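You operate a simulated robot arm through the tools that you are given. There is no shell and no other tool. Be economical: measure what you need, move in short steps, check, and stop when the job is done.

You run a simulated two-armed robot. Do the job below in one go: nothing can be reset, and whatever is moved stays where it is left.

Task
Wipe up the spill on the table top by the fridge with the tea towel and put it back.

Only the result counts: the job must be done as asked and must still hold three seconds after the hand-in. Knocking over, shifting, dropping, spilling or breaking anything else fails it. Flat cloth is picked up by pressing the open fingertips on it (5 to 10 N) and closing them slowly along it; thin cloth reads only 2 to 8 mm in the jaws.

Robot
Two 7-joint arms with two-finger parallel grippers on one trunk, on a base that drives. Base frame: it is fixed to the floor where the robot stands at the start and does not move with it; the origin is under the middle of the robot, x ahead of it, y to its left, z up. Lengths are in m, angles in degrees, forces in N, time in s.
The left shoulder is at the start at [0.05, 0.187, 1.01], the right one opposite. Payload 3.43 kg a hand.
The tool frame of a hand sits at the grasp point between the pads (the TCP): z along the fingers, y along the line on which they close. The tips reach 0.03 m beyond it. Largest opening 0.094 m; finger width 0.028, thickness 0.01; the body of the gripper, 0.05 by 0.096 m, starts 0.055 m behind the TCP.
Orientation is that of the tool frame in the base frame, as a unit quaternion [x, y, z, w]. With the fingers straight down and closing along the base's y, the tool's x points along the base's -x, its y along +y and its z along -z.

Tools
- The arms move only by the tool step_arm. It takes "left_deltas", "right_deltas" or both (then of equal length, played together; a hand with none holds still); each is a list that holds one entry, the list of rows, each a list of 6 numbers: the shift along the tool's x, y, z in m, then the turn, a rotation vector about the tool's x, y, z in degrees. In form: [[[tx, ty, tz, ax, ay, az], ...]]. A call has 1 to 10 rows; each row shifts and turns the commanded pose from where the row before left it, along the tool's axes as they then stand. "left_hand" and "right_hand" are, for a hand that has rows, the finger opening in m, from 0 to 0.094, set as the call begins (left out, the last holds). A row lasts 0.2 s, in which the tool goes at most 0.05 m and 8.6 degrees; a call with a longer step from one row to the next is refused whole, and so is a gripper value outside its range. A pose out of reach is approached as far as the arm can. The call stops where the force on the tool passes 40 N (or 10 N more than at its start, if that is more) or the arm is blocked; 0.2 s more then pass. The fingers move at their own pace (about 0.153 m/s each) and stop on an object; they squeeze with about 26 N. The grip force told is the motor's: it shows also when the fingers shut on nothing. Time passes only in rows, and 0.2 s behind the last, so rows that do not move let the fingers close. It gives the time, the measured TCP pose, the force on the tool (base axes), the opening and the grip force at its end, in the units of the frame above (readings bear some noise), with the torque about the TCP (base axes, N m) and any sound that the robot's microphone picked up.
- Cameras (640 x 400 px; columns grow to the right, rows downward): "scene" is now at [0.1405, -0.0238, 1.1713]; the picture's right is [-0.25, -0.97, 0.00], its down [-0.56, 0.15, -0.81] and it looks along [0.79, -0.21, -0.58] (base axes); focal length 262 px, centre (320, 200). "left" rides on the left gripper at [0.076, -0.014, -0.102] in its tool frame; the picture's right is [0.18, 0.98, 0.00], its down [-0.75, 0.14, -0.64] and it looks along [-0.63, 0.12, 0.77] (tool axes); focal length 243 px, centre (320, 200). "right" rides on the right gripper at [0.076, 0.014, -0.103] in its tool frame; the picture's right is [-0.18, 0.98, 0.00], its down [-0.75, -0.14, -0.64] and it looks along [-0.63, -0.12, 0.77] (tool axes); focal length 243 px, centre (320, 200). There is no depth. A picture from a camera that has moved, and an enlarged one, comes with that camera's place and axes in the base frame and with its lens.
- get_image(camera): a new picture of that camera. The clock stands still meanwhile.
- raise_lower(by): slides the trunk up (or, below 0, down) by that many m; the arms and the scene camera ride with it, the base frame stays. It gives what a move gives, with no picture.
- base_move(legs): drives the robot by 1 to 6 legs, each [ahead, left, turn to the left] in m, m and degrees, along the robot's own axes; the way and the turn of a leg run together, so that a leg with both is an arc; at most 1.5 m and 180 degrees a leg. The arms and the cameras ride along, it lands a little off, and it stops where it bumps. It gives what a move gives.
- turn_head(pan, tilt): turns the head with the scene camera to pan (to the left, within 80 degrees either way) and tilt (down, from -29 to 69), counted from straight ahead of the robot. It gives what a move gives.
- close_up(camera, box): a new picture of the part [left, top, right, bottom] of that camera's present view, enlarged. The clock stands still meanwhile.
- finish_job(): hands the job in; it is judged then, once.

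Work in short steps. Places have to be worked out from the pictures, the camera data and where the tool is seen: move nearer, look again, correct. Check each grasp and each placing, and mend what went wrong. You have 120 turns and 88 pictures in all, those below and enlarged ones among them. Open the grippers and draw the arms clear of the work before you hand the job in, unless the task says otherwise; then end with one line.

The tools are called by a JSON object that holds its "api" and its "payload". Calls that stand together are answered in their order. step_arm: Moves the arms, as the interface text tells. Its arguments: {"type":"object","properties":{"left_deltas":{"type":"array","items":{"type":"array","items":{"type":"array","items":{"type":"number"}}}},"left_hand":{"type":"number"},"right_deltas":{"type":"array","items":{"type":"array","items":{"type":"array","items":{"type":"number"}}}},"right_hand":{"type":"number"}},"required":[]} The other tools are called the same way: raise_lower (by) slides the trunk up or down; base_move (legs) drives the base; turn_head (pan, tilt) turns the head that bears the scene camera; get_image (camera) takes a picture; close_up (camera, box) takes an enlarged picture of a part of a camera's view; finish_job () hands the job in.

At the start:

```text
clock: 0.0
left_ee_pos: [0.5252, 0.1401, 0.9573]
left_tcp_rot: [-0.001, 1.0, 0.0, -0.001]
left_ft_force: [0.0, 0.3, 1.0]
left_ft_torque: [0.0, 0.01, 0.02]
left_gripper_width: 0.0937
left_grip_force: 0.1
right_ee_pos: [0.4267, -0.2646, 1.0092]
right_tcp_rot: [0.001, 1.0, 0.0, 0.0]
right_ft_force: [-0.4, 0.1, 0.0]
right_ft_torque: [0.0, 0.01, 0.04]
right_gripper_width: 0.0941
right_grip_force: 0.1
trunk travel left (down, up): [-0.225, 0.207]
robot x, y, heading: [0.0004, -0.0008, 0.0]
head pan, tilt: [-14.7, 35.6]
```

scene: 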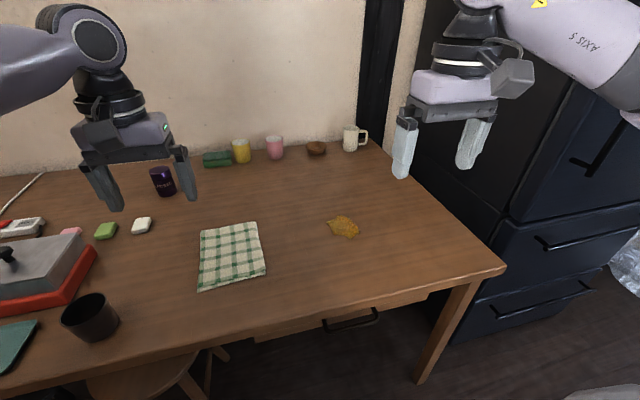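
right: 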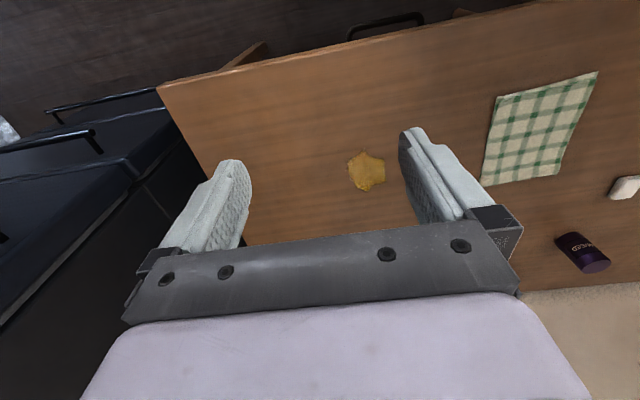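
left: 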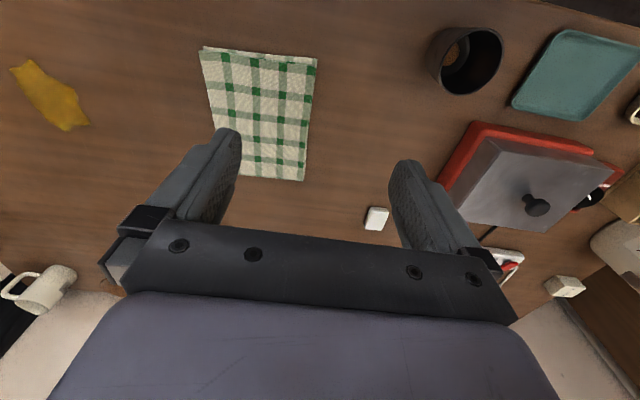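

I place the spill near (0.67, -0.23) and the towel at about x 0.56–0.76, y 0–0.155. The base has to come a little closer, so I check what stands in front of it and get a close view of the spill.

{"api": "close_up", "payload": {"camera": "scene", "box": [180, 180, 400, 318]}}

{"api": "turn_head", "payload": {"pan": 0, "tilt": 69}}

{"api": "get_image", "payload": {"camera": "scene"}}

```text
2.90 times, centred on (290, 249) of scene
camera zoom: at [0.1405, -0.0238, 1.1713], right [-0.25, -0.97, 0.0], down [-0.56, 0.15, -0.81], along [0.79, -0.21, -0.58], focal length 758 px, centre (407, 58)
```

zoom: 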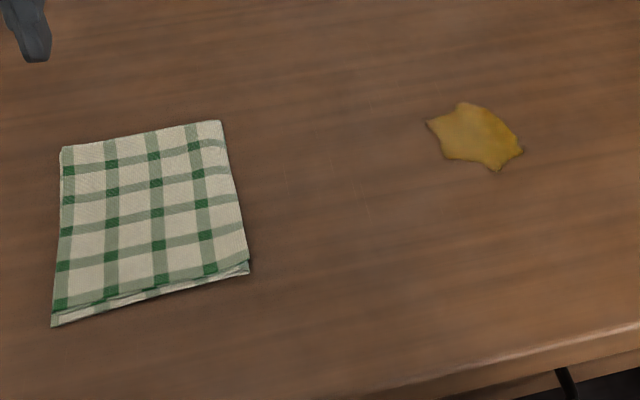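

```text
clock: 1.0
left_ee_pos: [0.5248, 0.1405, 0.9556]
left_tcp_rot: [0.0, 1.0, 0.001, 0.0]
left_ft_force: [-0.6, 0.8, -0.6]
left_ft_torque: [-0.01, -0.02, 0.02]
left_gripper_width: 0.094
left_grip_force: 0.0
right_ee_pos: [0.4267, -0.2648, 1.0093]
right_tcp_rot: [0.0, 1.0, 0.0, 0.0]
right_ft_force: [-0.2, 0.6, -0.6]
right_ft_torque: [0.03, -0.02, 0.03]
right_gripper_width: 0.094
right_grip_force: 0.0
trunk travel left (down, up): [-0.225, 0.207]
robot x, y, heading: [-0.002, 0.0022, -0.0]
head pan, tilt: [0.0, 68.8]
```

```text
83 pictures are left
camera scene: at [0.1116, -0.0016, 1.1287], right [0.0, -1.0, 0.0], down [-0.93, 0.0, -0.36], along [0.36, 0.0, -0.93], focal length 262 px, centre (320, 200)
```

scene: 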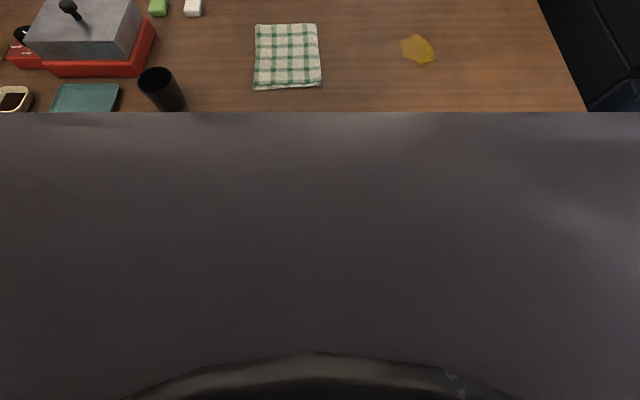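

The towel is folded in layers and the spill is about 8 cm across. A forward move of about 0.12 m is enough, so I check the floor in front for the stool first.

{"api": "turn_head", "payload": {"pan": 25, "tilt": 52}}

{"api": "get_image", "payload": {"camera": "scene"}}

```text
clock: 1.9
left_ee_pos: [0.5257, 0.1391, 0.9556]
left_tcp_rot: [-0.001, 1.0, 0.0, -0.001]
left_ft_force: [-1.2, 0.7, 0.0]
left_ft_torque: [0.02, 0.01, -0.01]
left_gripper_width: 0.0939
left_grip_force: 0.0
right_ee_pos: [0.4265, -0.2656, 1.0103]
right_tcp_rot: [0.0, 1.0, 0.0, 0.0]
right_ft_force: [-0.4, 0.0, -1.4]
right_ft_torque: [-0.04, 0.0, 0.01]
right_gripper_width: 0.0939
right_grip_force: 0.1
trunk travel left (down, up): [-0.225, 0.207]
robot x, y, heading: [0.004, -0.0031, -0.1]
head pan, tilt: [25.0, 52.0]
```

```text
82 pictures are left
camera scene: at [0.1237, 0.0301, 1.1479], right [0.42, -0.91, 0.0], down [-0.71, -0.33, -0.62], along [0.56, 0.26, -0.79], focal length 262 px, centre (320, 200)
```

scene: 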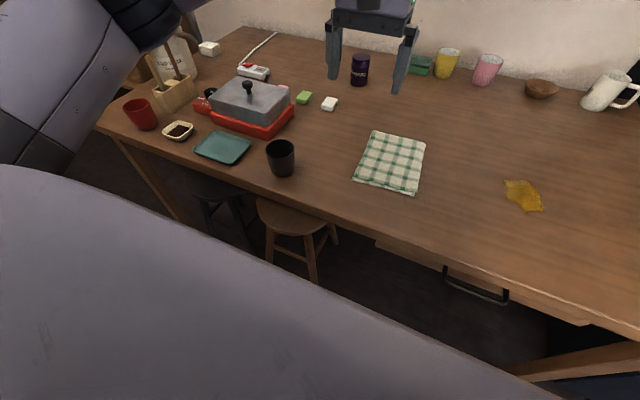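

The stool legs are at about x 0.55, y 0.26, so a 0.12 m advance with a slight shift right is safe. I move the left arm out of the way, then drive.

{"api": "step_arm", "payload": {"left_deltas": [[[0.03, 0.03, -0.01, 0, 0, 0], [0.03, 0.03, -0.01, 0, 0, 0], [0.03, 0.03, -0.01, 0, 0, 0], [0.03, 0.03, -0.01, 0, 0, 0], [0.03, 0.03, -0.01, 0, 0, 0]]]}}

{"api": "base_move", "payload": {"legs": [[0.12, -0.02, 0]]}}

{"api": "turn_head", "payload": {"pan": -5, "tilt": 52}}

{"api": "get_image", "payload": {"camera": "scene"}}

{"api": "get_image", "payload": {"camera": "right"}}

```text
clock: 3.1
left_ee_pos: [0.3749, 0.2916, 1.0084]
left_tcp_rot: [0.0, 1.0, -0.001, 0.0]
left_ft_force: [0.8, 1.1, 0.4]
left_ft_torque: [0.04, 0.02, -0.03]
left_gripper_width: 0.0939
left_grip_force: 0.1
right_ee_pos: [0.4268, -0.2656, 1.0108]
right_tcp_rot: [-0.001, 1.0, 0.0, -0.001]
right_ft_force: [0.1, 0.0, -0.3]
right_ft_torque: [0.0, -0.06, 0.01]
right_gripper_width: 0.094
right_grip_force: 0.1
trunk travel left (down, up): [-0.225, 0.207]
robot x, y, heading: [-0.0003, 0.0039, -0.3]
head pan, tilt: [25.0, 52.0]
```

```text
clock: 4.3
left_ee_pos: [0.4944, 0.2716, 1.0078]
left_tcp_rot: [0.0, 1.0, 0.0, 0.001]
left_ft_force: [0.8, 0.5, 0.0]
left_ft_torque: [0.04, 0.01, 0.02]
left_gripper_width: 0.094
left_grip_force: 0.1
right_ee_pos: [0.5448, -0.2844, 1.0109]
right_tcp_rot: [0.001, 1.0, 0.0, 0.0]
right_ft_force: [0.6, -0.4, 0.2]
right_ft_torque: [0.01, 0.03, 0.02]
right_gripper_width: 0.0938
right_grip_force: 0.0
trunk travel left (down, up): [-0.225, 0.207]
robot x, y, heading: [0.1171, -0.02, -0.2]
head pan, tilt: [25.0, 52.0]
```

```text
clock: 5.3
left_ee_pos: [0.4945, 0.2724, 1.0078]
left_tcp_rot: [0.0, 1.0, 0.0, 0.0]
left_ft_force: [-0.3, -0.3, -0.2]
left_ft_torque: [-0.06, 0.0, -0.04]
left_gripper_width: 0.094
left_grip_force: 0.0
right_ee_pos: [0.5439, -0.2842, 1.0097]
right_tcp_rot: [0.001, 1.0, 0.0, 0.001]
right_ft_force: [-0.5, -0.2, 0.2]
right_ft_torque: [-0.02, 0.02, 0.04]
right_gripper_width: 0.0939
right_grip_force: 0.0
trunk travel left (down, up): [-0.225, 0.207]
robot x, y, heading: [0.1231, -0.0164, -0.1]
head pan, tilt: [-5.0, 52.0]
```

```text
81 pictures are left
camera scene: at [0.2485, -0.0277, 1.1479], right [-0.09, -1.0, 0.0], down [-0.79, 0.07, -0.62], along [0.61, -0.05, -0.79], focal length 262 px, centre (320, 200)
```

scene: 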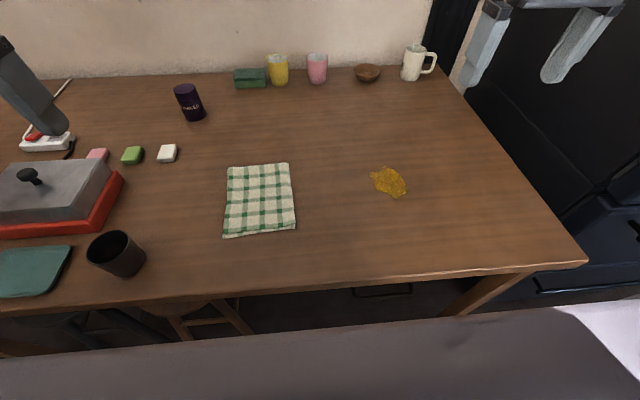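

```text
80 pictures are left
camera right: at [0.4672, -0.2715, 1.1118], right [0.19, 0.98, 0.0], down [0.75, -0.14, 0.64], along [0.63, -0.12, -0.77], focal length 243 px, centre (320, 200)
```

right: 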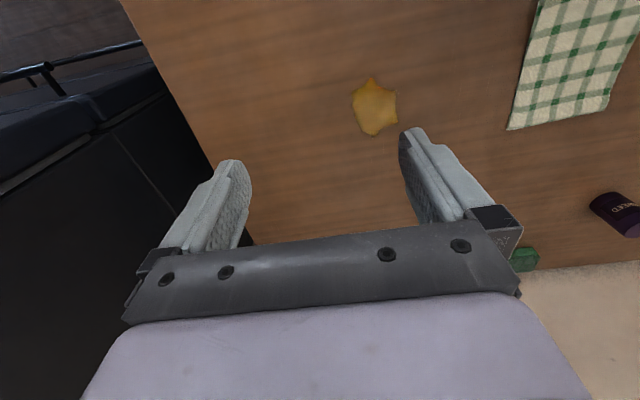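

I now place the spill at x 0.605–0.71, y -0.19 to -0.275, and the towel at x 0.54–0.745, y 0.0–0.16. I bring the right hand above a spot just inside the towel's right edge.

{"api": "step_arm", "payload": {"right_deltas": [[[-0.0101, 0.0334, 0.0205, 0, 0, 0], [-0.0101, 0.0334, 0.0205, 0, 0, 0], [-0.0101, 0.0334, 0.0205, 0, 0, 0], [-0.0101, 0.0334, 0.0205, 0, 0, 0], [-0.0101, 0.0334, 0.0205, 0, 0, 0], [-0.0101, 0.0334, 0.0205, 0, 0, 0], [-0.0101, 0.0334, 0.0205, 0, 0, 0], [-0.0101, 0.0334, 0.0205, 0, 0, 0], [-0.0101, 0.0334, 0.0205, 0, 0, 0], [-0.0101, 0.0334, 0.0205, 0, 0, 0]]], "right_hand": 0.05}}

{"api": "get_image", "payload": {"camera": "right"}}

{"api": "get_image", "payload": {"camera": "scene"}}

```text
clock: 7.5
left_ee_pos: [0.4934, 0.2728, 1.0077]
left_tcp_rot: [0.0, 1.0, 0.001, 0.001]
left_ft_force: [0.6, 0.9, 0.5]
left_ft_torque: [0.01, 0.02, -0.01]
left_gripper_width: 0.0938
left_grip_force: 0.1
right_ee_pos: [0.6466, 0.0509, 0.8082]
right_tcp_rot: [0.0, 1.0, 0.0, 0.0]
right_ft_force: [-0.2, -0.2, -0.7]
right_ft_torque: [0.0, 0.03, 0.01]
right_gripper_width: 0.0498
right_grip_force: 0.0
trunk travel left (down, up): [-0.225, 0.207]
robot x, y, heading: [0.1167, -0.0192, -0.2]
head pan, tilt: [-5.0, 52.0]
```

```text
79 pictures are left
camera right: at [0.5699, 0.0635, 0.9095], right [0.18, 0.98, 0.0], down [0.75, -0.14, 0.64], along [0.63, -0.12, -0.77], focal length 243 px, centre (320, 200)
```

right: 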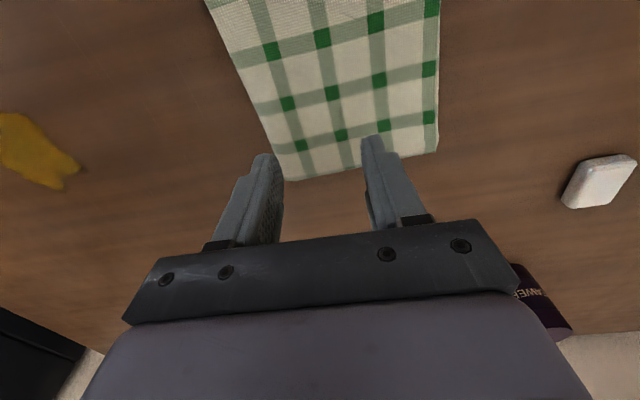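

```text
78 pictures are left
camera scene: at [0.2483, -0.0273, 1.148], right [-0.09, -1.0, 0.0], down [-0.78, 0.07, -0.62], along [0.61, -0.05, -0.79], focal length 262 px, centre (320, 200)
```

scene: 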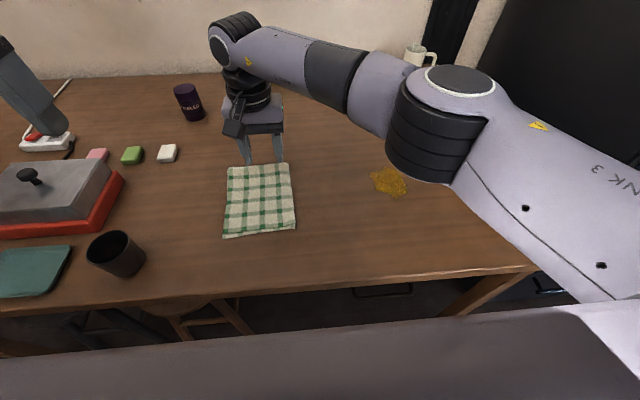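

Hand is over the inner right edge; towel right edge is at y≈-0.005 here. I lower it close to the cloth.

{"api": "step_arm", "payload": {"right_deltas": [[[0, -0.006, 0.03, 0, 0, 0], [0, 0, 0.03, 0, 0, 0], [0, 0, 0.025, 0, 0, 0], [0, 0, 0.01, 0, 0, 0], [0, 0, 0.004, 0, 0, 0], [0, 0, 0, 0, 0, 0]]]}}

{"api": "get_image", "payload": {"camera": "right"}}

```text
clock: 8.1
left_ee_pos: [0.4947, 0.271, 1.0079]
left_tcp_rot: [0.001, 1.0, 0.0, -0.001]
left_ft_force: [0.3, -0.3, -0.1]
left_ft_torque: [-0.02, 0.0, 0.0]
left_gripper_width: 0.094
left_grip_force: 0.1
right_ee_pos: [0.6506, 0.0454, 0.7533]
right_tcp_rot: [0.0, 1.0, 0.001, 0.003]
right_ft_force: [-3.1, -2.1, 14.8]
right_ft_torque: [-0.14, 0.16, -0.01]
right_gripper_width: 0.0499
right_grip_force: 0.0
trunk travel left (down, up): [-0.225, 0.207]
robot x, y, heading: [0.1164, -0.0214, -0.3]
head pan, tilt: [-5.0, 52.0]
stopped in row 3 (right hand): the force on the tool passed its limit (the readings are from after the stop); the commanded pose is now the measured one
```

```text
77 pictures are left
camera right: at [0.5717, 0.0578, 0.8544], right [0.19, 0.98, 0.0], down [0.75, -0.14, 0.65], along [0.64, -0.12, -0.76], focal length 243 px, centre (320, 200)
```

right: 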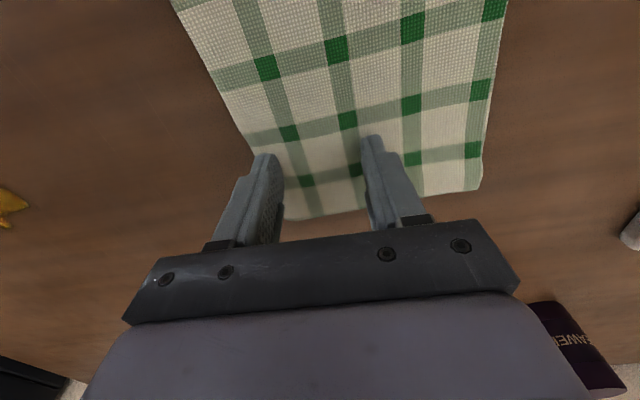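

Contact came at tip height 0.723, and all my views agree best if the top is at z≈0.722. Recomputed, the towel is at x 0.51–0.69, y 0–0.14 and the spill at about (0.614, -0.207). I lift, shift to the towel's mid-length and touch down gently.

{"api": "step_arm", "payload": {"right_deltas": [[[0, 0, -0.02, 0, 0, 0], [0.025, 0.001, 0, 0, 0, 0], [0.025, 0.001, 0, 0, 0, 0], [0, 0, 0.009, 0, 0, 0], [0, 0, 0.004, 0, 0, 0], [0, 0, 0, 0, 0, 0]]]}}

{"api": "get_image", "payload": {"camera": "right"}}

```text
clock: 9.5
left_ee_pos: [0.4947, 0.271, 1.0078]
left_tcp_rot: [0.0, 1.0, 0.0, 0.0]
left_ft_force: [-0.6, -0.5, 0.1]
left_ft_torque: [0.02, -0.01, 0.01]
left_gripper_width: 0.0939
left_grip_force: 0.0
right_ee_pos: [0.6004, 0.0475, 0.7572]
right_tcp_rot: [0.0, 1.0, 0.0, 0.003]
right_ft_force: [0.2, -0.3, 0.4]
right_ft_torque: [0.02, -0.01, 0.0]
right_gripper_width: 0.0502
right_grip_force: 0.1
trunk travel left (down, up): [-0.225, 0.207]
robot x, y, heading: [0.1211, -0.0196, -0.3]
head pan, tilt: [-5.0, 52.0]
```

```text
76 pictures are left
camera right: at [0.5222, 0.0597, 0.8586], right [0.19, 0.98, 0.0], down [0.75, -0.14, 0.65], along [0.63, -0.12, -0.76], focal length 243 px, centre (320, 200)
```

right: 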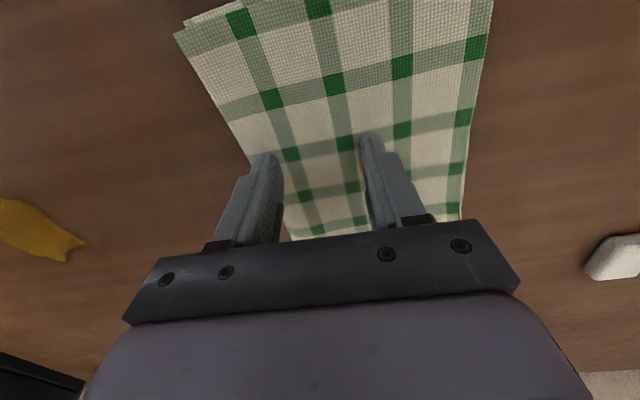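

Not yet touching (z 0.757); the outer finger is just barely inside the edge. I shift 8 mm inward and press down in small steps.

{"api": "step_arm", "payload": {"right_deltas": [[[0, 0.008, 0, 0, 0, 0], [0, 0, 0.002, 0, 0, 0], [0, 0, 0.001, 0, 0, 0], [0, 0, 0, 0, 0, 0]]]}}

```text
clock: 10.5
left_ee_pos: [0.4956, 0.2719, 1.0075]
left_tcp_rot: [0.0, 1.0, 0.0, 0.0]
left_ft_force: [0.3, 0.8, -0.5]
left_ft_torque: [0.03, -0.02, 0.0]
left_gripper_width: 0.0939
left_grip_force: 0.1
right_ee_pos: [0.5993, 0.0543, 0.7539]
right_tcp_rot: [0.001, 1.0, 0.002, 0.003]
right_ft_force: [0.7, 0.7, 1.1]
right_ft_torque: [0.01, 0.01, 0.0]
right_gripper_width: 0.0499
right_grip_force: 0.1
trunk travel left (down, up): [-0.225, 0.207]
robot x, y, heading: [0.118, -0.0197, -0.5]
head pan, tilt: [-5.0, 52.0]
```

Barely in contact at most (1 N). I press a little further.

{"api": "step_arm", "payload": {"right_deltas": [[[0, 0, 0.001, 0, 0, 0], [0, 0, 0.001, 0, 0, 0], [0, 0, 0, 0, 0, 0]]]}}

```text
clock: 11.3
left_ee_pos: [0.4932, 0.2714, 1.0079]
left_tcp_rot: [0.0, 1.0, 0.0, 0.0]
left_ft_force: [0.2, -0.1, -0.1]
left_ft_torque: [0.01, 0.02, 0.01]
left_gripper_width: 0.0938
left_grip_force: 0.1
right_ee_pos: [0.5983, 0.0544, 0.7526]
right_tcp_rot: [0.0, 1.0, 0.001, 0.003]
right_ft_force: [0.9, -1.5, 6.4]
right_ft_torque: [-0.09, -0.02, 0.01]
right_gripper_width: 0.0502
right_grip_force: 0.1
trunk travel left (down, up): [-0.225, 0.207]
robot x, y, heading: [0.1178, -0.0185, -0.1]
head pan, tilt: [-5.0, 52.0]
```

6.4 N of pressure, in the wanted range. I close slowly, in stages.

{"api": "step_arm", "payload": {"right_deltas": [[[0, 0, 0, 0, 0, 0]]], "right_hand": 0.042}}

{"api": "step_arm", "payload": {"right_deltas": [[[0, 0, 0, 0, 0, 0]]], "right_hand": 0.034}}

{"api": "step_arm", "payload": {"right_deltas": [[[0, 0, 0, 0, 0, 0]]], "right_hand": 0.026}}

{"api": "get_image", "payload": {"camera": "right"}}

```text
clock: 11.7
left_ee_pos: [0.4944, 0.271, 1.0085]
left_tcp_rot: [-0.001, 1.0, 0.0, 0.0]
left_ft_force: [-0.5, -0.1, 0.8]
left_ft_torque: [-0.01, 0.01, -0.02]
left_gripper_width: 0.0939
left_grip_force: 0.0
right_ee_pos: [0.5985, 0.0564, 0.753]
right_tcp_rot: [0.001, 1.0, 0.002, 0.003]
right_ft_force: [1.3, 0.5, 7.6]
right_ft_torque: [0.02, -0.02, 0.0]
right_gripper_width: 0.0412
right_grip_force: 0.2
trunk travel left (down, up): [-0.225, 0.207]
robot x, y, heading: [0.1198, -0.0188, 0.2]
head pan, tilt: [-5.0, 52.0]
```

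```text
clock: 12.1
left_ee_pos: [0.4931, 0.2717, 1.0075]
left_tcp_rot: [0.0, 1.0, 0.0, -0.001]
left_ft_force: [0.1, 0.5, 0.2]
left_ft_torque: [-0.03, -0.01, 0.01]
left_gripper_width: 0.094
left_grip_force: 0.1
right_ee_pos: [0.5992, 0.0562, 0.7529]
right_tcp_rot: [0.001, 1.0, 0.001, 0.003]
right_ft_force: [0.1, 1.2, 9.1]
right_ft_torque: [0.0, 0.03, 0.02]
right_gripper_width: 0.0332
right_grip_force: 0.0
trunk travel left (down, up): [-0.225, 0.207]
robot x, y, heading: [0.1172, -0.0185, -0.2]
head pan, tilt: [-5.0, 52.0]
```

```text
clock: 12.5
left_ee_pos: [0.4924, 0.2722, 1.0076]
left_tcp_rot: [0.001, 1.0, 0.0, 0.0]
left_ft_force: [-0.4, -0.1, -0.8]
left_ft_torque: [0.01, -0.01, -0.03]
left_gripper_width: 0.0941
left_grip_force: 0.0
right_ee_pos: [0.5999, 0.0553, 0.7524]
right_tcp_rot: [0.001, 1.0, 0.0, 0.003]
right_ft_force: [-0.3, 0.3, 9.9]
right_ft_torque: [0.01, -0.02, -0.01]
right_gripper_width: 0.0251
right_grip_force: 0.0
trunk travel left (down, up): [-0.225, 0.207]
robot x, y, heading: [0.1158, -0.0201, 0.0]
head pan, tilt: [-5.0, 52.0]
```

```text
75 pictures are left
camera right: at [0.5211, 0.0683, 0.8545], right [0.19, 0.98, 0.0], down [0.75, -0.14, 0.65], along [0.64, -0.12, -0.76], focal length 243 px, centre (320, 200)
```

right: 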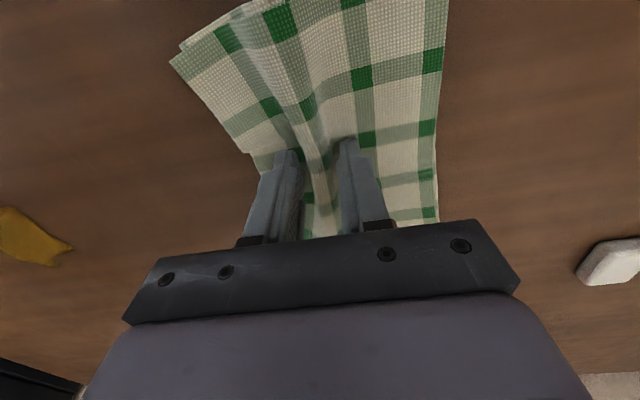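

Cloth is bunching up between the fingers as intended. I keep closing.

{"api": "step_arm", "payload": {"right_deltas": [[[0, 0, 0, 0, 0, 0]]], "right_hand": 0.018}}

{"api": "step_arm", "payload": {"right_deltas": [[[0, 0, 0, 0, 0, 0]]], "right_hand": 0.01}}

{"api": "step_arm", "payload": {"right_deltas": [[[0, 0, 0, 0, 0, 0], [0, 0, 0, 0, 0, 0]]], "right_hand": 0.0}}

{"api": "step_arm", "payload": {"right_deltas": [[[0, 0, -0.005, 0, 0, 0], [0, 0, -0.01, 0, 0, 0], [0, 0, -0.01, 0, 0, 0]]]}}

{"api": "get_image", "payload": {"camera": "right"}}

{"api": "get_image", "payload": {"camera": "scene"}}

```text
clock: 12.9
left_ee_pos: [0.4936, 0.2706, 1.007]
left_tcp_rot: [0.001, 1.0, 0.0, 0.001]
left_ft_force: [0.0, 0.1, 0.1]
left_ft_torque: [0.0, -0.01, 0.01]
left_gripper_width: 0.0939
left_grip_force: 0.1
right_ee_pos: [0.5997, 0.0552, 0.7544]
right_tcp_rot: [0.001, 1.0, 0.001, 0.003]
right_ft_force: [-0.6, 1.2, 10.8]
right_ft_torque: [0.03, 0.01, -0.03]
right_gripper_width: 0.0171
right_grip_force: 0.1
trunk travel left (down, up): [-0.225, 0.207]
robot x, y, heading: [0.1201, -0.0199, 0.0]
head pan, tilt: [-5.0, 52.0]
```

```text
clock: 13.3
left_ee_pos: [0.494, 0.2722, 1.0077]
left_tcp_rot: [0.001, 1.0, 0.0, 0.001]
left_ft_force: [0.3, -0.1, 0.6]
left_ft_torque: [-0.01, 0.0, 0.0]
left_gripper_width: 0.0939
left_grip_force: 0.0
right_ee_pos: [0.5985, 0.0559, 0.7526]
right_tcp_rot: [0.001, 1.0, 0.001, 0.004]
right_ft_force: [0.0, 0.6, 12.0]
right_ft_torque: [0.0, -0.03, 0.01]
right_gripper_width: 0.0104
right_grip_force: 0.7
trunk travel left (down, up): [-0.225, 0.207]
robot x, y, heading: [0.1155, -0.0173, 0.0]
head pan, tilt: [-5.0, 52.0]
```

```text
clock: 13.9
left_ee_pos: [0.4938, 0.2715, 1.0079]
left_tcp_rot: [0.0, 1.0, 0.001, 0.002]
left_ft_force: [-0.8, 0.4, -0.2]
left_ft_torque: [0.01, 0.01, -0.04]
left_gripper_width: 0.094
left_grip_force: 0.2
right_ee_pos: [0.5984, 0.0551, 0.7531]
right_tcp_rot: [0.001, 1.0, 0.001, 0.003]
right_ft_force: [0.1, -0.4, 11.9]
right_ft_torque: [-0.01, -0.03, 0.0]
right_gripper_width: 0.0077
right_grip_force: 25.9
trunk travel left (down, up): [-0.225, 0.207]
robot x, y, heading: [0.1196, -0.0179, 0.2]
head pan, tilt: [-5.0, 52.0]
```

```text
clock: 14.7
left_ee_pos: [0.4951, 0.2709, 1.0072]
left_tcp_rot: [0.0, 1.0, 0.0, 0.0]
left_ft_force: [-0.9, 0.1, 0.9]
left_ft_torque: [0.0, 0.02, -0.01]
left_gripper_width: 0.0939
left_grip_force: 0.0
right_ee_pos: [0.5992, 0.0548, 0.7775]
right_tcp_rot: [0.0, 1.0, 0.0, 0.003]
right_ft_force: [0.0, 0.3, -0.7]
right_ft_torque: [0.04, 0.03, 0.02]
right_gripper_width: 0.007
right_grip_force: 26.6
trunk travel left (down, up): [-0.225, 0.207]
robot x, y, heading: [0.1158, -0.019, -0.0]
head pan, tilt: [-5.0, 52.0]
```

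```text
74 pictures are left
camera right: at [0.5213, 0.0676, 0.8792], right [0.19, 0.98, 0.0], down [0.75, -0.14, 0.65], along [0.63, -0.12, -0.76], focal length 243 px, centre (320, 200)
```

right: 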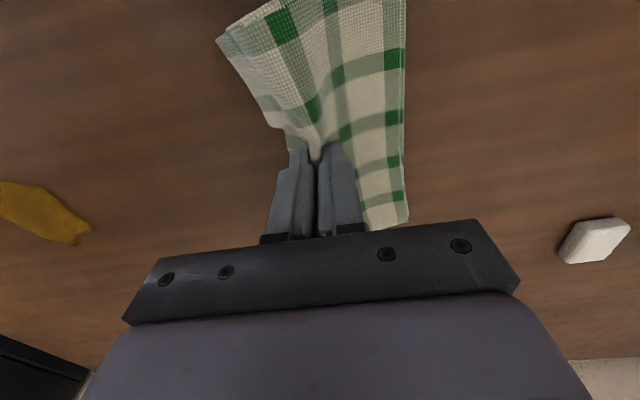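

```text
73 pictures are left
camera scene: at [0.2485, -0.0278, 1.1479], right [-0.09, -1.0, 0.0], down [-0.78, 0.07, -0.62], along [0.61, -0.05, -0.79], focal length 262 px, centre (320, 200)
```

scene: 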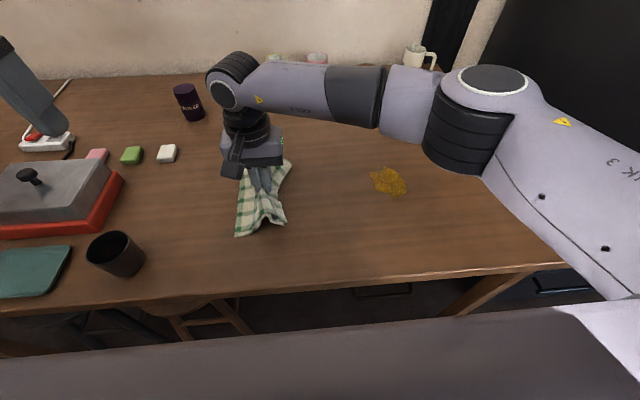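

Firm grip (7 mm, 26 N) on the whole folded towel. I lift a bit and carry it to the left side of the spill.

{"api": "step_arm", "payload": {"right_deltas": [[[0, 0, -0.03, 0, 0, 0], [0, 0, -0.03, 0, 0, 0], [-0.003, -0.034, 0, 0, 0, 0], [-0.003, -0.034, 0, 0, 0, 0], [-0.003, -0.034, 0, 0, 0, 0], [-0.003, -0.034, 0, 0, 0, 0], [-0.003, -0.034, 0, 0, 0, 0], [0, -0.03, 0, 0, 0, 0], [0, 0, 0, 0, 0, 0]]]}}

{"api": "get_image", "payload": {"camera": "right"}}

{"api": "get_image", "payload": {"camera": "scene"}}

```text
clock: 16.7
left_ee_pos: [0.4938, 0.2717, 1.0081]
left_tcp_rot: [-0.001, 1.0, -0.001, 0.0]
left_ft_force: [0.8, 1.1, 0.1]
left_ft_torque: [0.0, 0.01, 0.0]
left_gripper_width: 0.0941
left_grip_force: 0.1
right_ee_pos: [0.6121, -0.1477, 0.8378]
right_tcp_rot: [0.0, 1.0, 0.001, 0.003]
right_ft_force: [-0.7, 0.3, -0.3]
right_ft_torque: [0.01, 0.02, 0.02]
right_gripper_width: 0.0071
right_grip_force: 25.9
trunk travel left (down, up): [-0.225, 0.207]
robot x, y, heading: [0.1203, -0.0184, -0.1]
head pan, tilt: [-5.0, 52.0]
```

```text
72 pictures are left
camera right: at [0.535, -0.1334, 0.939], right [0.18, 0.98, 0.0], down [0.75, -0.14, 0.65], along [0.63, -0.12, -0.76], focal length 243 px, centre (320, 200)
```

right: 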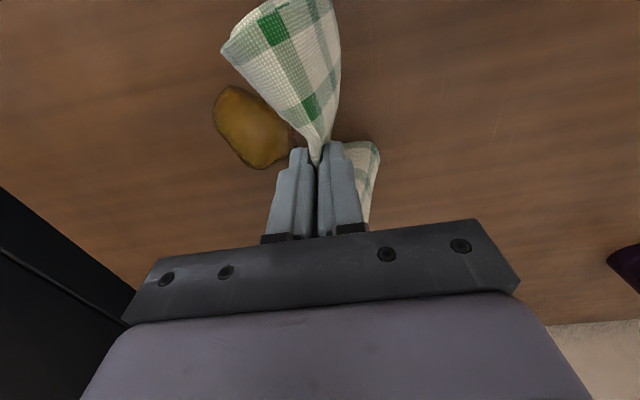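

```text
71 pictures are left
camera scene: at [0.2486, -0.0279, 1.1479], right [-0.09, -1.0, 0.0], down [-0.78, 0.07, -0.62], along [0.61, -0.05, -0.79], focal length 262 px, centre (320, 200)
```

scene: 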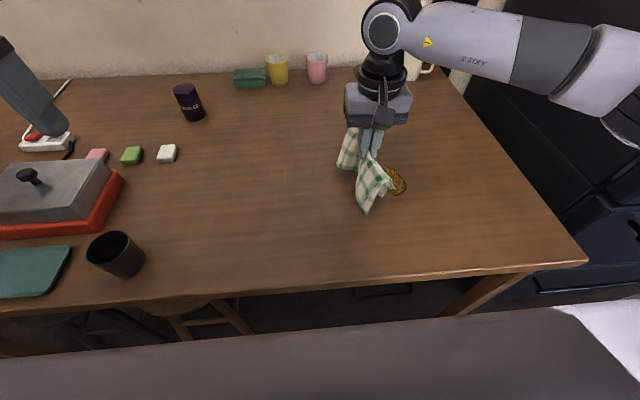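

The spill centre is confirmed at (0.616, -0.21). I lower the towel at the spill's left edge.

{"api": "step_arm", "payload": {"right_deltas": [[[0, -0.01, 0.025, 0, 0, 0], [0, -0.008, 0.025, 0, 0, 0], [0, 0, 0.02, 0, 0, 0], [0, 0, 0.008, 0, 0, 0], [0, 0, 0.003, 0, 0, 0], [0, 0, 0, 0, 0, 0]]]}}

{"api": "get_image", "payload": {"camera": "scene"}}

```text
clock: 18.1
left_ee_pos: [0.4937, 0.272, 1.0075]
left_tcp_rot: [0.0, 1.0, 0.001, 0.0]
left_ft_force: [0.5, 0.0, -0.2]
left_ft_torque: [0.01, 0.01, -0.01]
left_gripper_width: 0.094
left_grip_force: 0.1
right_ee_pos: [0.6131, -0.1632, 0.7568]
right_tcp_rot: [0.001, 1.0, 0.001, 0.003]
right_ft_force: [0.4, -0.4, 5.4]
right_ft_torque: [-0.01, -0.04, -0.02]
right_gripper_width: 0.0072
right_grip_force: 26.4
trunk travel left (down, up): [-0.225, 0.207]
robot x, y, heading: [0.1193, -0.0188, -0.0]
head pan, tilt: [-5.0, 52.0]
```

```text
70 pictures are left
camera scene: at [0.2482, -0.0278, 1.148], right [-0.09, -1.0, 0.0], down [-0.78, 0.07, -0.62], along [0.61, -0.05, -0.79], focal length 262 px, centre (320, 200)
```

scene: 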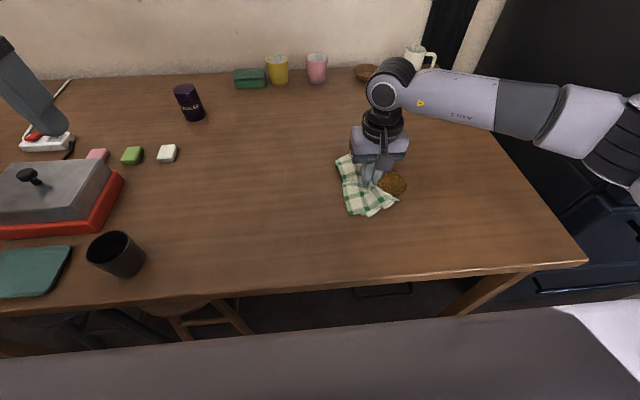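

Contact is 5.4 N with cloth under the tips. I wipe slowly to the right across the spill.

{"api": "step_arm", "payload": {"right_deltas": [[[0, -0.015, 0.001, 0, 0, 0], [0, -0.015, 0, 0, 0, 0], [0, -0.015, 0, 0, 0, 0], [0, -0.015, 0, 0, 0, 0], [0, -0.015, 0, 0, 0, 0], [0, -0.015, 0, 0, 0, 0], [0, -0.015, 0, 0, 0, 0], [0, -0.01, 0, 0, 0, 0]]]}}

{"api": "get_image", "payload": {"camera": "scene"}}

{"api": "get_image", "payload": {"camera": "right"}}

```text
clock: 19.9
left_ee_pos: [0.4937, 0.2719, 1.0082]
left_tcp_rot: [0.0, 1.0, 0.001, -0.001]
left_ft_force: [-0.7, -0.2, 0.1]
left_ft_torque: [-0.01, 0.01, -0.02]
left_gripper_width: 0.0939
left_grip_force: 0.0
right_ee_pos: [0.6139, -0.2776, 0.7564]
right_tcp_rot: [0.001, 1.0, 0.0, 0.003]
right_ft_force: [0.1, 3.5, 7.0]
right_ft_torque: [0.12, 0.04, -0.04]
right_gripper_width: 0.007
right_grip_force: 26.2
trunk travel left (down, up): [-0.225, 0.207]
robot x, y, heading: [0.1212, -0.018, -0.0]
head pan, tilt: [-5.0, 52.0]
```

```text
69 pictures are left
camera scene: at [0.2481, -0.0274, 1.148], right [-0.09, -1.0, 0.0], down [-0.78, 0.07, -0.62], along [0.61, -0.05, -0.79], focal length 262 px, centre (320, 200)
```

scene: 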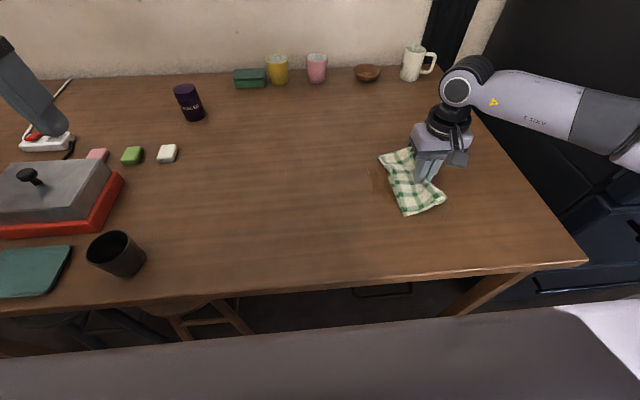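

```text
68 pictures are left
camera right: at [0.5363, -0.2655, 0.857], right [0.19, 0.98, 0.0], down [0.75, -0.14, 0.65], along [0.64, -0.12, -0.76], focal length 243 px, centre (320, 200)
```

right: 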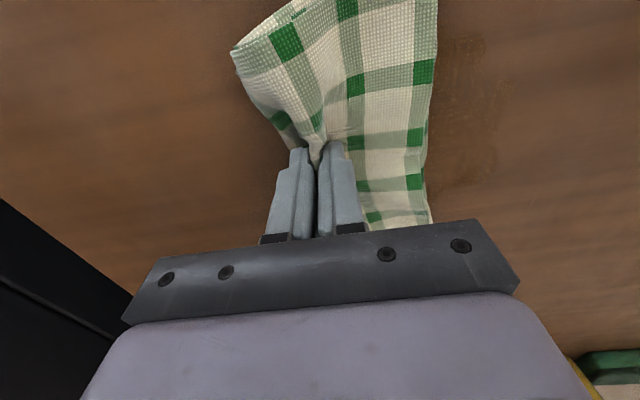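

Most of it is gone, with a faint film left behind. I lift and inspect the spot.

{"api": "step_arm", "payload": {"right_deltas": [[[0, 0, -0.03, 0, 0, 0], [0, 0, -0.03, 0, 0, 0], [0, -0.02, -0.03, 0, 0, 0], [0, -0.03, 0, 0, 0, 0], [0, 0, 0, 0, 0, 0]]]}}

{"api": "close_up", "payload": {"camera": "scene", "box": [330, 140, 450, 215]}}

{"api": "get_image", "payload": {"camera": "right"}}

```text
clock: 21.1
left_ee_pos: [0.4944, 0.2717, 1.0071]
left_tcp_rot: [0.0, 1.0, -0.001, 0.0]
left_ft_force: [0.5, 0.0, -0.2]
left_ft_torque: [0.02, -0.02, -0.02]
left_gripper_width: 0.094
left_grip_force: 0.0
right_ee_pos: [0.6155, -0.329, 0.8435]
right_tcp_rot: [0.001, 1.0, 0.001, 0.002]
right_ft_force: [-0.2, -0.2, -0.9]
right_ft_torque: [0.02, -0.03, 0.01]
right_gripper_width: 0.007
right_grip_force: 26.3
trunk travel left (down, up): [-0.225, 0.207]
robot x, y, heading: [0.1179, -0.0205, 0.1]
head pan, tilt: [-5.0, 52.0]
```

```text
5.33 times, centred on (390, 178) of scene
camera zoom: at [0.2486, -0.0279, 1.1479], right [-0.09, -1.0, 0.0], down [-0.78, 0.07, -0.62], along [0.61, -0.05, -0.79], focal length 1395 px, centre (-53, 320)
```

zoom: 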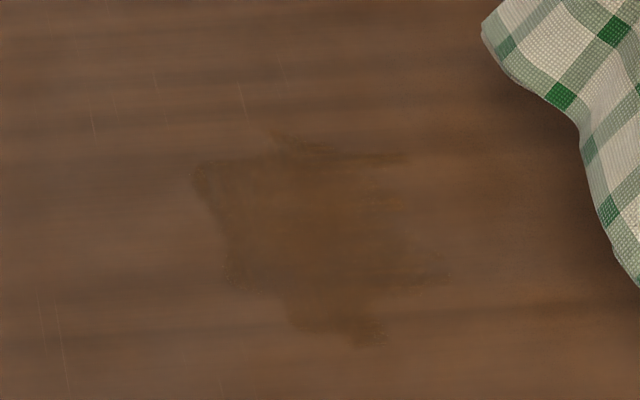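

```text
66 pictures are left
camera right: at [0.5382, -0.3162, 0.9453], right [0.19, 0.98, 0.0], down [0.75, -0.14, 0.65], along [0.63, -0.12, -0.76], focal length 243 px, centre (320, 200)
```

right: 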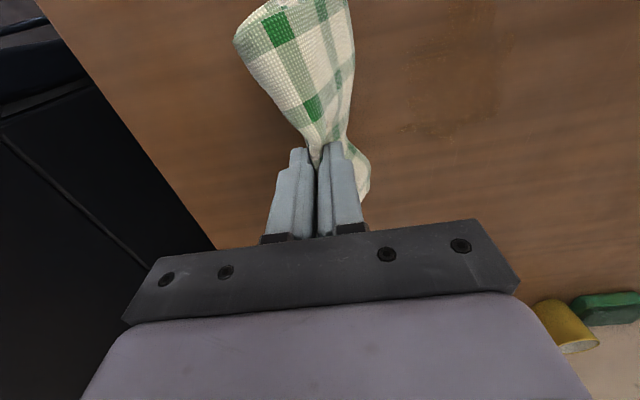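

A thin film remains over x 0.57–0.66. I carry the towel back over (lifted) and make another pass, offset toward the far side.

{"api": "step_arm", "payload": {"right_deltas": [[[-0.005, 0.045, 0, 0, 0, 0], [-0.005, 0.045, 0, 0, 0, 0], [-0.005, 0.045, 0, 0, 0, 0], [-0.005, 0.045, 0.02, 0, 0, 0], [0, 0, 0.025, 0, 0, 0], [0, 0, 0.025, 0, 0, 0], [0, 0, 0.013, 0, 0, 0], [0, 0, 0.004, 0, 0, 0], [0, 0, 0.002, 0, 0, 0], [0, 0, 0, 0, 0, 0]]]}}

{"api": "step_arm", "payload": {"right_deltas": [[[0, -0.015, 0, 0, 0, 0], [0, -0.015, 0, 0, 0, 0], [0, -0.015, 0, 0, 0, 0], [0, -0.015, 0, 0, 0, 0], [0, -0.015, 0, 0, 0, 0], [0, -0.015, 0, 0, 0, 0], [0, -0.015, 0, 0, 0, 0], [0, -0.015, 0, 0, 0, 0], [0, -0.015, 0, 0, 0, 0]]]}}

{"api": "step_arm", "payload": {"right_deltas": [[[0, 0, -0.03, 0, 0, 0], [0, 0, -0.03, 0, 0, 0], [0, -0.02, -0.03, 0, 0, 0], [0, -0.02, 0, 0, 0, 0], [0, 0, 0, 0, 0, 0]]]}}

{"api": "close_up", "payload": {"camera": "scene", "box": [330, 140, 450, 215]}}

```text
clock: 23.3
left_ee_pos: [0.4942, 0.2723, 1.0086]
left_tcp_rot: [0.0, 1.0, 0.0, 0.002]
left_ft_force: [-0.5, 0.3, 0.2]
left_ft_torque: [0.03, -0.01, 0.0]
left_gripper_width: 0.094
left_grip_force: 0.0
right_ee_pos: [0.6352, -0.1477, 0.7564]
right_tcp_rot: [0.001, 1.0, 0.001, 0.003]
right_ft_force: [0.4, 0.5, 11.4]
right_ft_torque: [-0.04, 0.02, -0.02]
right_gripper_width: 0.0068
right_grip_force: 25.7
trunk travel left (down, up): [-0.225, 0.207]
robot x, y, heading: [0.117, -0.0207, -0.1]
head pan, tilt: [-5.0, 52.0]
```

```text
clock: 25.3
left_ee_pos: [0.4937, 0.2712, 1.0066]
left_tcp_rot: [0.0, 1.0, 0.0, 0.0]
left_ft_force: [-0.6, 0.0, -0.4]
left_ft_torque: [0.05, 0.01, 0.01]
left_gripper_width: 0.0937
left_grip_force: 0.0
right_ee_pos: [0.6334, -0.282, 0.7562]
right_tcp_rot: [0.001, 1.0, 0.001, 0.002]
right_ft_force: [0.5, 2.4, 2.8]
right_ft_torque: [0.03, -0.04, 0.0]
right_gripper_width: 0.0067
right_grip_force: 26.4
trunk travel left (down, up): [-0.225, 0.207]
robot x, y, heading: [0.1194, -0.023, 0.0]
head pan, tilt: [-5.0, 52.0]
```

```text
clock: 26.5
left_ee_pos: [0.4954, 0.2721, 1.008]
left_tcp_rot: [0.0, 1.0, 0.0, 0.0]
left_ft_force: [0.3, 0.0, 0.3]
left_ft_torque: [0.03, -0.01, -0.01]
left_gripper_width: 0.094
left_grip_force: 0.0
right_ee_pos: [0.6358, -0.3252, 0.8463]
right_tcp_rot: [0.001, 1.0, 0.001, 0.003]
right_ft_force: [1.3, 0.6, -0.4]
right_ft_torque: [0.0, 0.01, 0.01]
right_gripper_width: 0.0071
right_grip_force: 26.0
trunk travel left (down, up): [-0.225, 0.207]
robot x, y, heading: [0.1187, -0.0223, -0.2]
head pan, tilt: [-5.0, 52.0]
```

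```text
5.33 times, centred on (390, 178) of scene
camera zoom: at [0.2486, -0.0279, 1.1479], right [-0.09, -1.0, 0.0], down [-0.78, 0.07, -0.62], along [0.61, -0.05, -0.79], focal length 1395 px, centre (-53, 320)
```

zoom: 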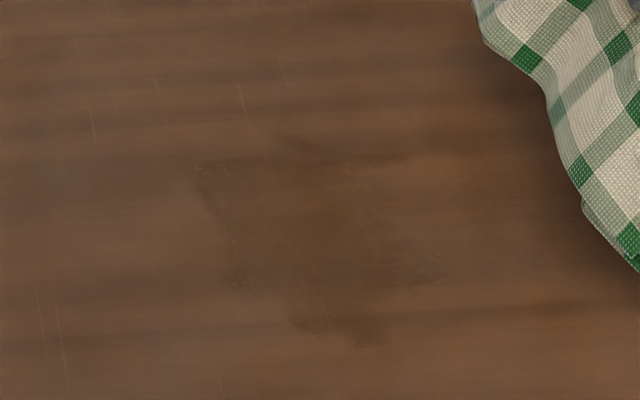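

The film is much fainter. I make a third pass offset toward the near side (x≈0.595).

{"api": "step_arm", "payload": {"right_deltas": [[[0.01, 0.045, 0, 0, 0, 0], [0.01, 0.045, 0, 0, 0, 0], [0.01, 0.045, 0, 0, 0, 0], [0.01, 0.04, 0.02, 0, 0, 0], [0, 0, 0.025, 0, 0, 0], [0, 0, 0.025, 0, 0, 0], [0, 0, 0.015, 0, 0, 0], [0, 0, 0.004, 0, 0, 0], [0, 0, 0.002, 0, 0, 0], [0, 0, 0, 0, 0, 0]]]}}

{"api": "step_arm", "payload": {"right_deltas": [[[0, -0.015, 0, 0, 0, 0], [0, -0.015, 0, 0, 0, 0], [0, -0.015, 0, 0, 0, 0], [0, -0.015, 0, 0, 0, 0], [0, -0.015, 0, 0, 0, 0], [0, -0.015, 0, 0, 0, 0], [0, -0.015, 0, 0, 0, 0], [0, -0.015, 0, 0, 0, 0], [0, -0.015, 0, 0, 0, 0]]]}}

{"api": "step_arm", "payload": {"right_deltas": [[[0, 0, -0.03, 0, 0, 0], [0, 0, -0.03, 0, 0, 0], [0, -0.02, -0.03, 0, 0, 0], [0, -0.02, 0, 0, 0, 0], [0, 0, 0, 0, 0, 0]]]}}

{"api": "close_up", "payload": {"camera": "scene", "box": [330, 140, 450, 215]}}

```text
clock: 28.7
left_ee_pos: [0.4935, 0.2721, 1.0074]
left_tcp_rot: [0.0, 1.0, 0.0, 0.0]
left_ft_force: [-0.4, 0.1, -0.2]
left_ft_torque: [-0.04, -0.02, 0.02]
left_gripper_width: 0.0939
left_grip_force: 0.1
right_ee_pos: [0.5935, -0.1479, 0.7559]
right_tcp_rot: [0.0, 1.0, 0.001, 0.005]
right_ft_force: [0.0, -1.0, 11.4]
right_ft_torque: [-0.02, -0.02, -0.01]
right_gripper_width: 0.007
right_grip_force: 25.6
trunk travel left (down, up): [-0.225, 0.207]
robot x, y, heading: [0.1202, -0.0176, 0.2]
head pan, tilt: [-5.0, 52.0]
```

```text
clock: 30.7
left_ee_pos: [0.4926, 0.2719, 1.0067]
left_tcp_rot: [0.0, 1.0, 0.0, 0.0]
left_ft_force: [-0.1, -1.0, -0.3]
left_ft_torque: [-0.02, 0.0, 0.0]
left_gripper_width: 0.0941
left_grip_force: 0.1
right_ee_pos: [0.5941, -0.2819, 0.7559]
right_tcp_rot: [0.0, 1.0, 0.0, 0.003]
right_ft_force: [0.3, 3.5, 8.9]
right_ft_torque: [0.15, -0.05, 0.0]
right_gripper_width: 0.007
right_grip_force: 26.1
trunk travel left (down, up): [-0.225, 0.207]
robot x, y, heading: [0.118, -0.0197, 0.1]
head pan, tilt: [-5.0, 52.0]
```

```text
clock: 31.9
left_ee_pos: [0.4947, 0.2713, 1.0079]
left_tcp_rot: [0.0, 1.0, 0.001, 0.0]
left_ft_force: [-0.1, 0.2, -0.2]
left_ft_torque: [0.0, 0.03, 0.02]
left_gripper_width: 0.0939
left_grip_force: 0.1
right_ee_pos: [0.5939, -0.3228, 0.844]
right_tcp_rot: [0.0, 1.0, 0.001, 0.003]
right_ft_force: [-0.9, -0.1, -0.4]
right_ft_torque: [0.0, -0.02, 0.03]
right_gripper_width: 0.0069
right_grip_force: 25.6
trunk travel left (down, up): [-0.225, 0.207]
robot x, y, heading: [0.1153, -0.0232, -0.3]
head pan, tilt: [-5.0, 52.0]
```

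```text
5.33 times, centred on (390, 178) of scene
camera zoom: at [0.2486, -0.0279, 1.1479], right [-0.09, -1.0, 0.0], down [-0.78, 0.07, -0.62], along [0.61, -0.05, -0.79], focal length 1395 px, centre (-53, 320)
```

zoom: 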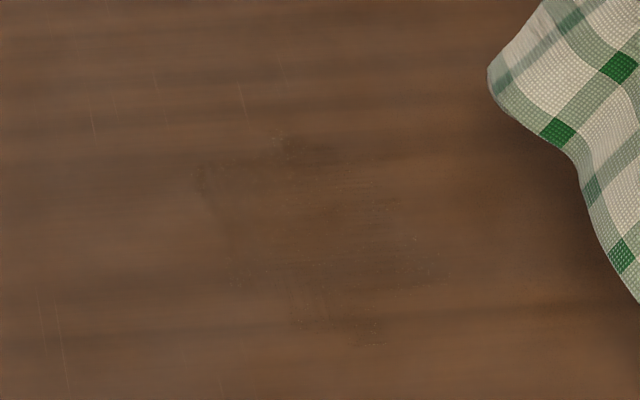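

Only faint traces remain at the far, left and near margins. I do two more passes at x≈0.655 and x≈0.572, beginning further left.

{"api": "step_arm", "payload": {"right_deltas": [[[-0.012, 0.045, 0, 0, 0, 0], [-0.012, 0.045, 0, 0, 0, 0], [-0.012, 0.045, 0, 0, 0, 0], [-0.012, 0.045, 0.01, 0, 0, 0], [-0.012, 0.015, 0.015, 0, 0, 0], [0, 0, 0.025, 0, 0, 0], [0, 0, 0.025, 0, 0, 0], [0, 0, 0.01, 0, 0, 0], [0, 0, 0.004, 0, 0, 0], [0, 0, 0, 0, 0, 0]]]}}

{"api": "step_arm", "payload": {"right_deltas": [[[0, -0.015, 0, 0, 0, 0], [0, -0.015, 0, 0, 0, 0], [0, -0.015, 0, 0, 0, 0], [0, -0.015, 0, 0, 0, 0], [0, -0.015, 0, 0, 0, 0], [0, -0.015, 0, 0, 0, 0], [0, -0.015, 0, 0, 0, 0], [0, -0.015, 0, 0, 0, 0], [0, -0.015, 0, 0, 0, 0], [0, -0.015, 0, 0, 0, 0]]]}}

{"api": "step_arm", "payload": {"right_deltas": [[[0, 0, -0.03, 0, 0, 0], [0, 0, -0.03, 0, 0, 0], [0.01, 0, -0.03, 0, 0, 0], [0.02, 0.04, 0, 0, 0, 0], [0.02, 0.04, 0, 0, 0, 0], [0.02, 0.04, 0, 0, 0, 0], [0.013, 0.03, 0, 0, 0, 0], [0, 0, 0, 0, 0, 0]]]}}

{"api": "step_arm", "payload": {"right_deltas": [[[0, 0, 0.03, 0, 0, 0], [0, 0, 0.03, 0, 0, 0], [0, 0, 0.02, 0, 0, 0], [0, 0, 0.008, 0, 0, 0], [0, 0, 0.002, 0, 0, 0], [0, 0, 0, 0, 0, 0]]]}}

{"api": "step_arm", "payload": {"right_deltas": [[[0, -0.015, 0, 0, 0, 0], [0, -0.015, 0, 0, 0, 0], [0, -0.015, 0, 0, 0, 0], [0, -0.015, 0, 0, 0, 0], [0, -0.015, 0, 0, 0, 0], [0, -0.015, 0, 0, 0, 0], [0, -0.015, 0, 0, 0, 0], [0, -0.015, 0, 0, 0, 0], [0, -0.015, 0, 0, 0, 0]]]}}

{"api": "step_arm", "payload": {"right_deltas": [[[0, 0, -0.03, 0, 0, 0], [0, 0, -0.03, 0, 0, 0], [0, -0.02, -0.03, 0, 0, 0], [0, -0.03, 0, 0, 0, 0], [0, 0, 0, 0, 0, 0]]]}}

{"api": "close_up", "payload": {"camera": "scene", "box": [330, 140, 450, 215]}}

```text
clock: 34.1
left_ee_pos: [0.4932, 0.271, 1.0086]
left_tcp_rot: [0.0, 1.0, 0.0, 0.0]
left_ft_force: [-1.5, -0.1, -0.8]
left_ft_torque: [-0.02, 0.04, 0.04]
left_gripper_width: 0.0939
left_grip_force: 0.0
right_ee_pos: [0.6545, -0.1281, 0.7569]
right_tcp_rot: [0.001, 1.0, 0.001, 0.003]
right_ft_force: [-0.3, -1.1, 6.1]
right_ft_torque: [0.02, 0.01, -0.01]
right_gripper_width: 0.0071
right_grip_force: 26.0
trunk travel left (down, up): [-0.225, 0.207]
robot x, y, heading: [0.1208, -0.0179, -0.2]
head pan, tilt: [-5.0, 52.0]
```

```text
clock: 36.3
left_ee_pos: [0.4932, 0.2723, 1.0088]
left_tcp_rot: [-0.001, 1.0, 0.0, 0.0]
left_ft_force: [1.1, -0.1, -0.1]
left_ft_torque: [-0.01, -0.01, -0.03]
left_gripper_width: 0.094
left_grip_force: 0.1
right_ee_pos: [0.6536, -0.2776, 0.7568]
right_tcp_rot: [0.0, 1.0, 0.001, 0.003]
right_ft_force: [-0.3, 1.6, 3.3]
right_ft_torque: [0.05, -0.01, 0.03]
right_gripper_width: 0.0068
right_grip_force: 26.5
trunk travel left (down, up): [-0.225, 0.207]
robot x, y, heading: [0.1185, -0.0186, -0.1]
head pan, tilt: [-5.0, 52.0]
```

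```text
clock: 38.1
left_ee_pos: [0.4948, 0.2722, 1.0072]
left_tcp_rot: [0.0, 1.0, 0.0, 0.0]
left_ft_force: [0.2, -0.4, 0.7]
left_ft_torque: [0.01, 0.02, -0.03]
left_gripper_width: 0.0941
left_grip_force: 0.0
right_ee_pos: [0.5685, -0.1291, 0.8465]
right_tcp_rot: [0.001, 1.0, 0.001, 0.003]
right_ft_force: [0.8, 1.0, -0.4]
right_ft_torque: [0.0, 0.01, 0.0]
right_gripper_width: 0.0065
right_grip_force: 26.2
trunk travel left (down, up): [-0.225, 0.207]
robot x, y, heading: [0.1173, -0.0223, 0.1]
head pan, tilt: [-5.0, 52.0]
```

```text
clock: 39.5
left_ee_pos: [0.4931, 0.2714, 1.0073]
left_tcp_rot: [0.0, 1.0, 0.0, 0.001]
left_ft_force: [0.4, -0.3, -0.1]
left_ft_torque: [0.03, -0.03, -0.03]
left_gripper_width: 0.0939
left_grip_force: 0.0
right_ee_pos: [0.5717, -0.1288, 0.757]
right_tcp_rot: [0.001, 1.0, 0.001, 0.004]
right_ft_force: [-0.8, -0.3, 10.6]
right_ft_torque: [-0.01, 0.03, 0.01]
right_gripper_width: 0.0069
right_grip_force: 25.8
trunk travel left (down, up): [-0.225, 0.207]
robot x, y, heading: [0.1198, -0.0238, -0.0]
head pan, tilt: [-5.0, 52.0]
```

```text
clock: 41.5
left_ee_pos: [0.4934, 0.2721, 1.0072]
left_tcp_rot: [-0.001, 1.0, 0.0, -0.001]
left_ft_force: [-0.1, 0.7, -0.8]
left_ft_torque: [0.02, 0.02, 0.01]
left_gripper_width: 0.0941
left_grip_force: 0.0
right_ee_pos: [0.5713, -0.2617, 0.7561]
right_tcp_rot: [0.0, 1.0, 0.001, 0.002]
right_ft_force: [0.1, 1.3, 6.4]
right_ft_torque: [0.09, -0.02, 0.01]
right_gripper_width: 0.0068
right_grip_force: 26.1
trunk travel left (down, up): [-0.225, 0.207]
robot x, y, heading: [0.1179, -0.0213, 0.0]
head pan, tilt: [-5.0, 52.0]
```

```text
clock: 42.7
left_ee_pos: [0.4943, 0.2722, 1.0082]
left_tcp_rot: [0.0, 1.0, 0.0, 0.0]
left_ft_force: [-0.8, 0.2, -1.0]
left_ft_torque: [-0.01, 0.02, -0.02]
left_gripper_width: 0.094
left_grip_force: 0.1
right_ee_pos: [0.5699, -0.3125, 0.8484]
right_tcp_rot: [0.0, 1.0, 0.0, 0.003]
right_ft_force: [-0.2, 0.0, -0.2]
right_ft_torque: [-0.02, -0.02, 0.03]
right_gripper_width: 0.0066
right_grip_force: 25.9
trunk travel left (down, up): [-0.225, 0.207]
robot x, y, heading: [0.1147, -0.0187, 0.0]
head pan, tilt: [-5.0, 52.0]
```

```text
5.33 times, centred on (390, 178) of scene
camera zoom: at [0.2486, -0.0279, 1.1479], right [-0.09, -1.0, 0.0], down [-0.78, 0.07, -0.62], along [0.61, -0.05, -0.79], focal length 1395 px, centre (-53, 320)
```

zoom: 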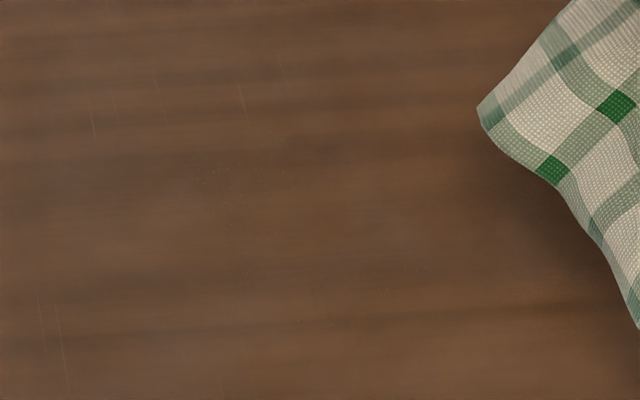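

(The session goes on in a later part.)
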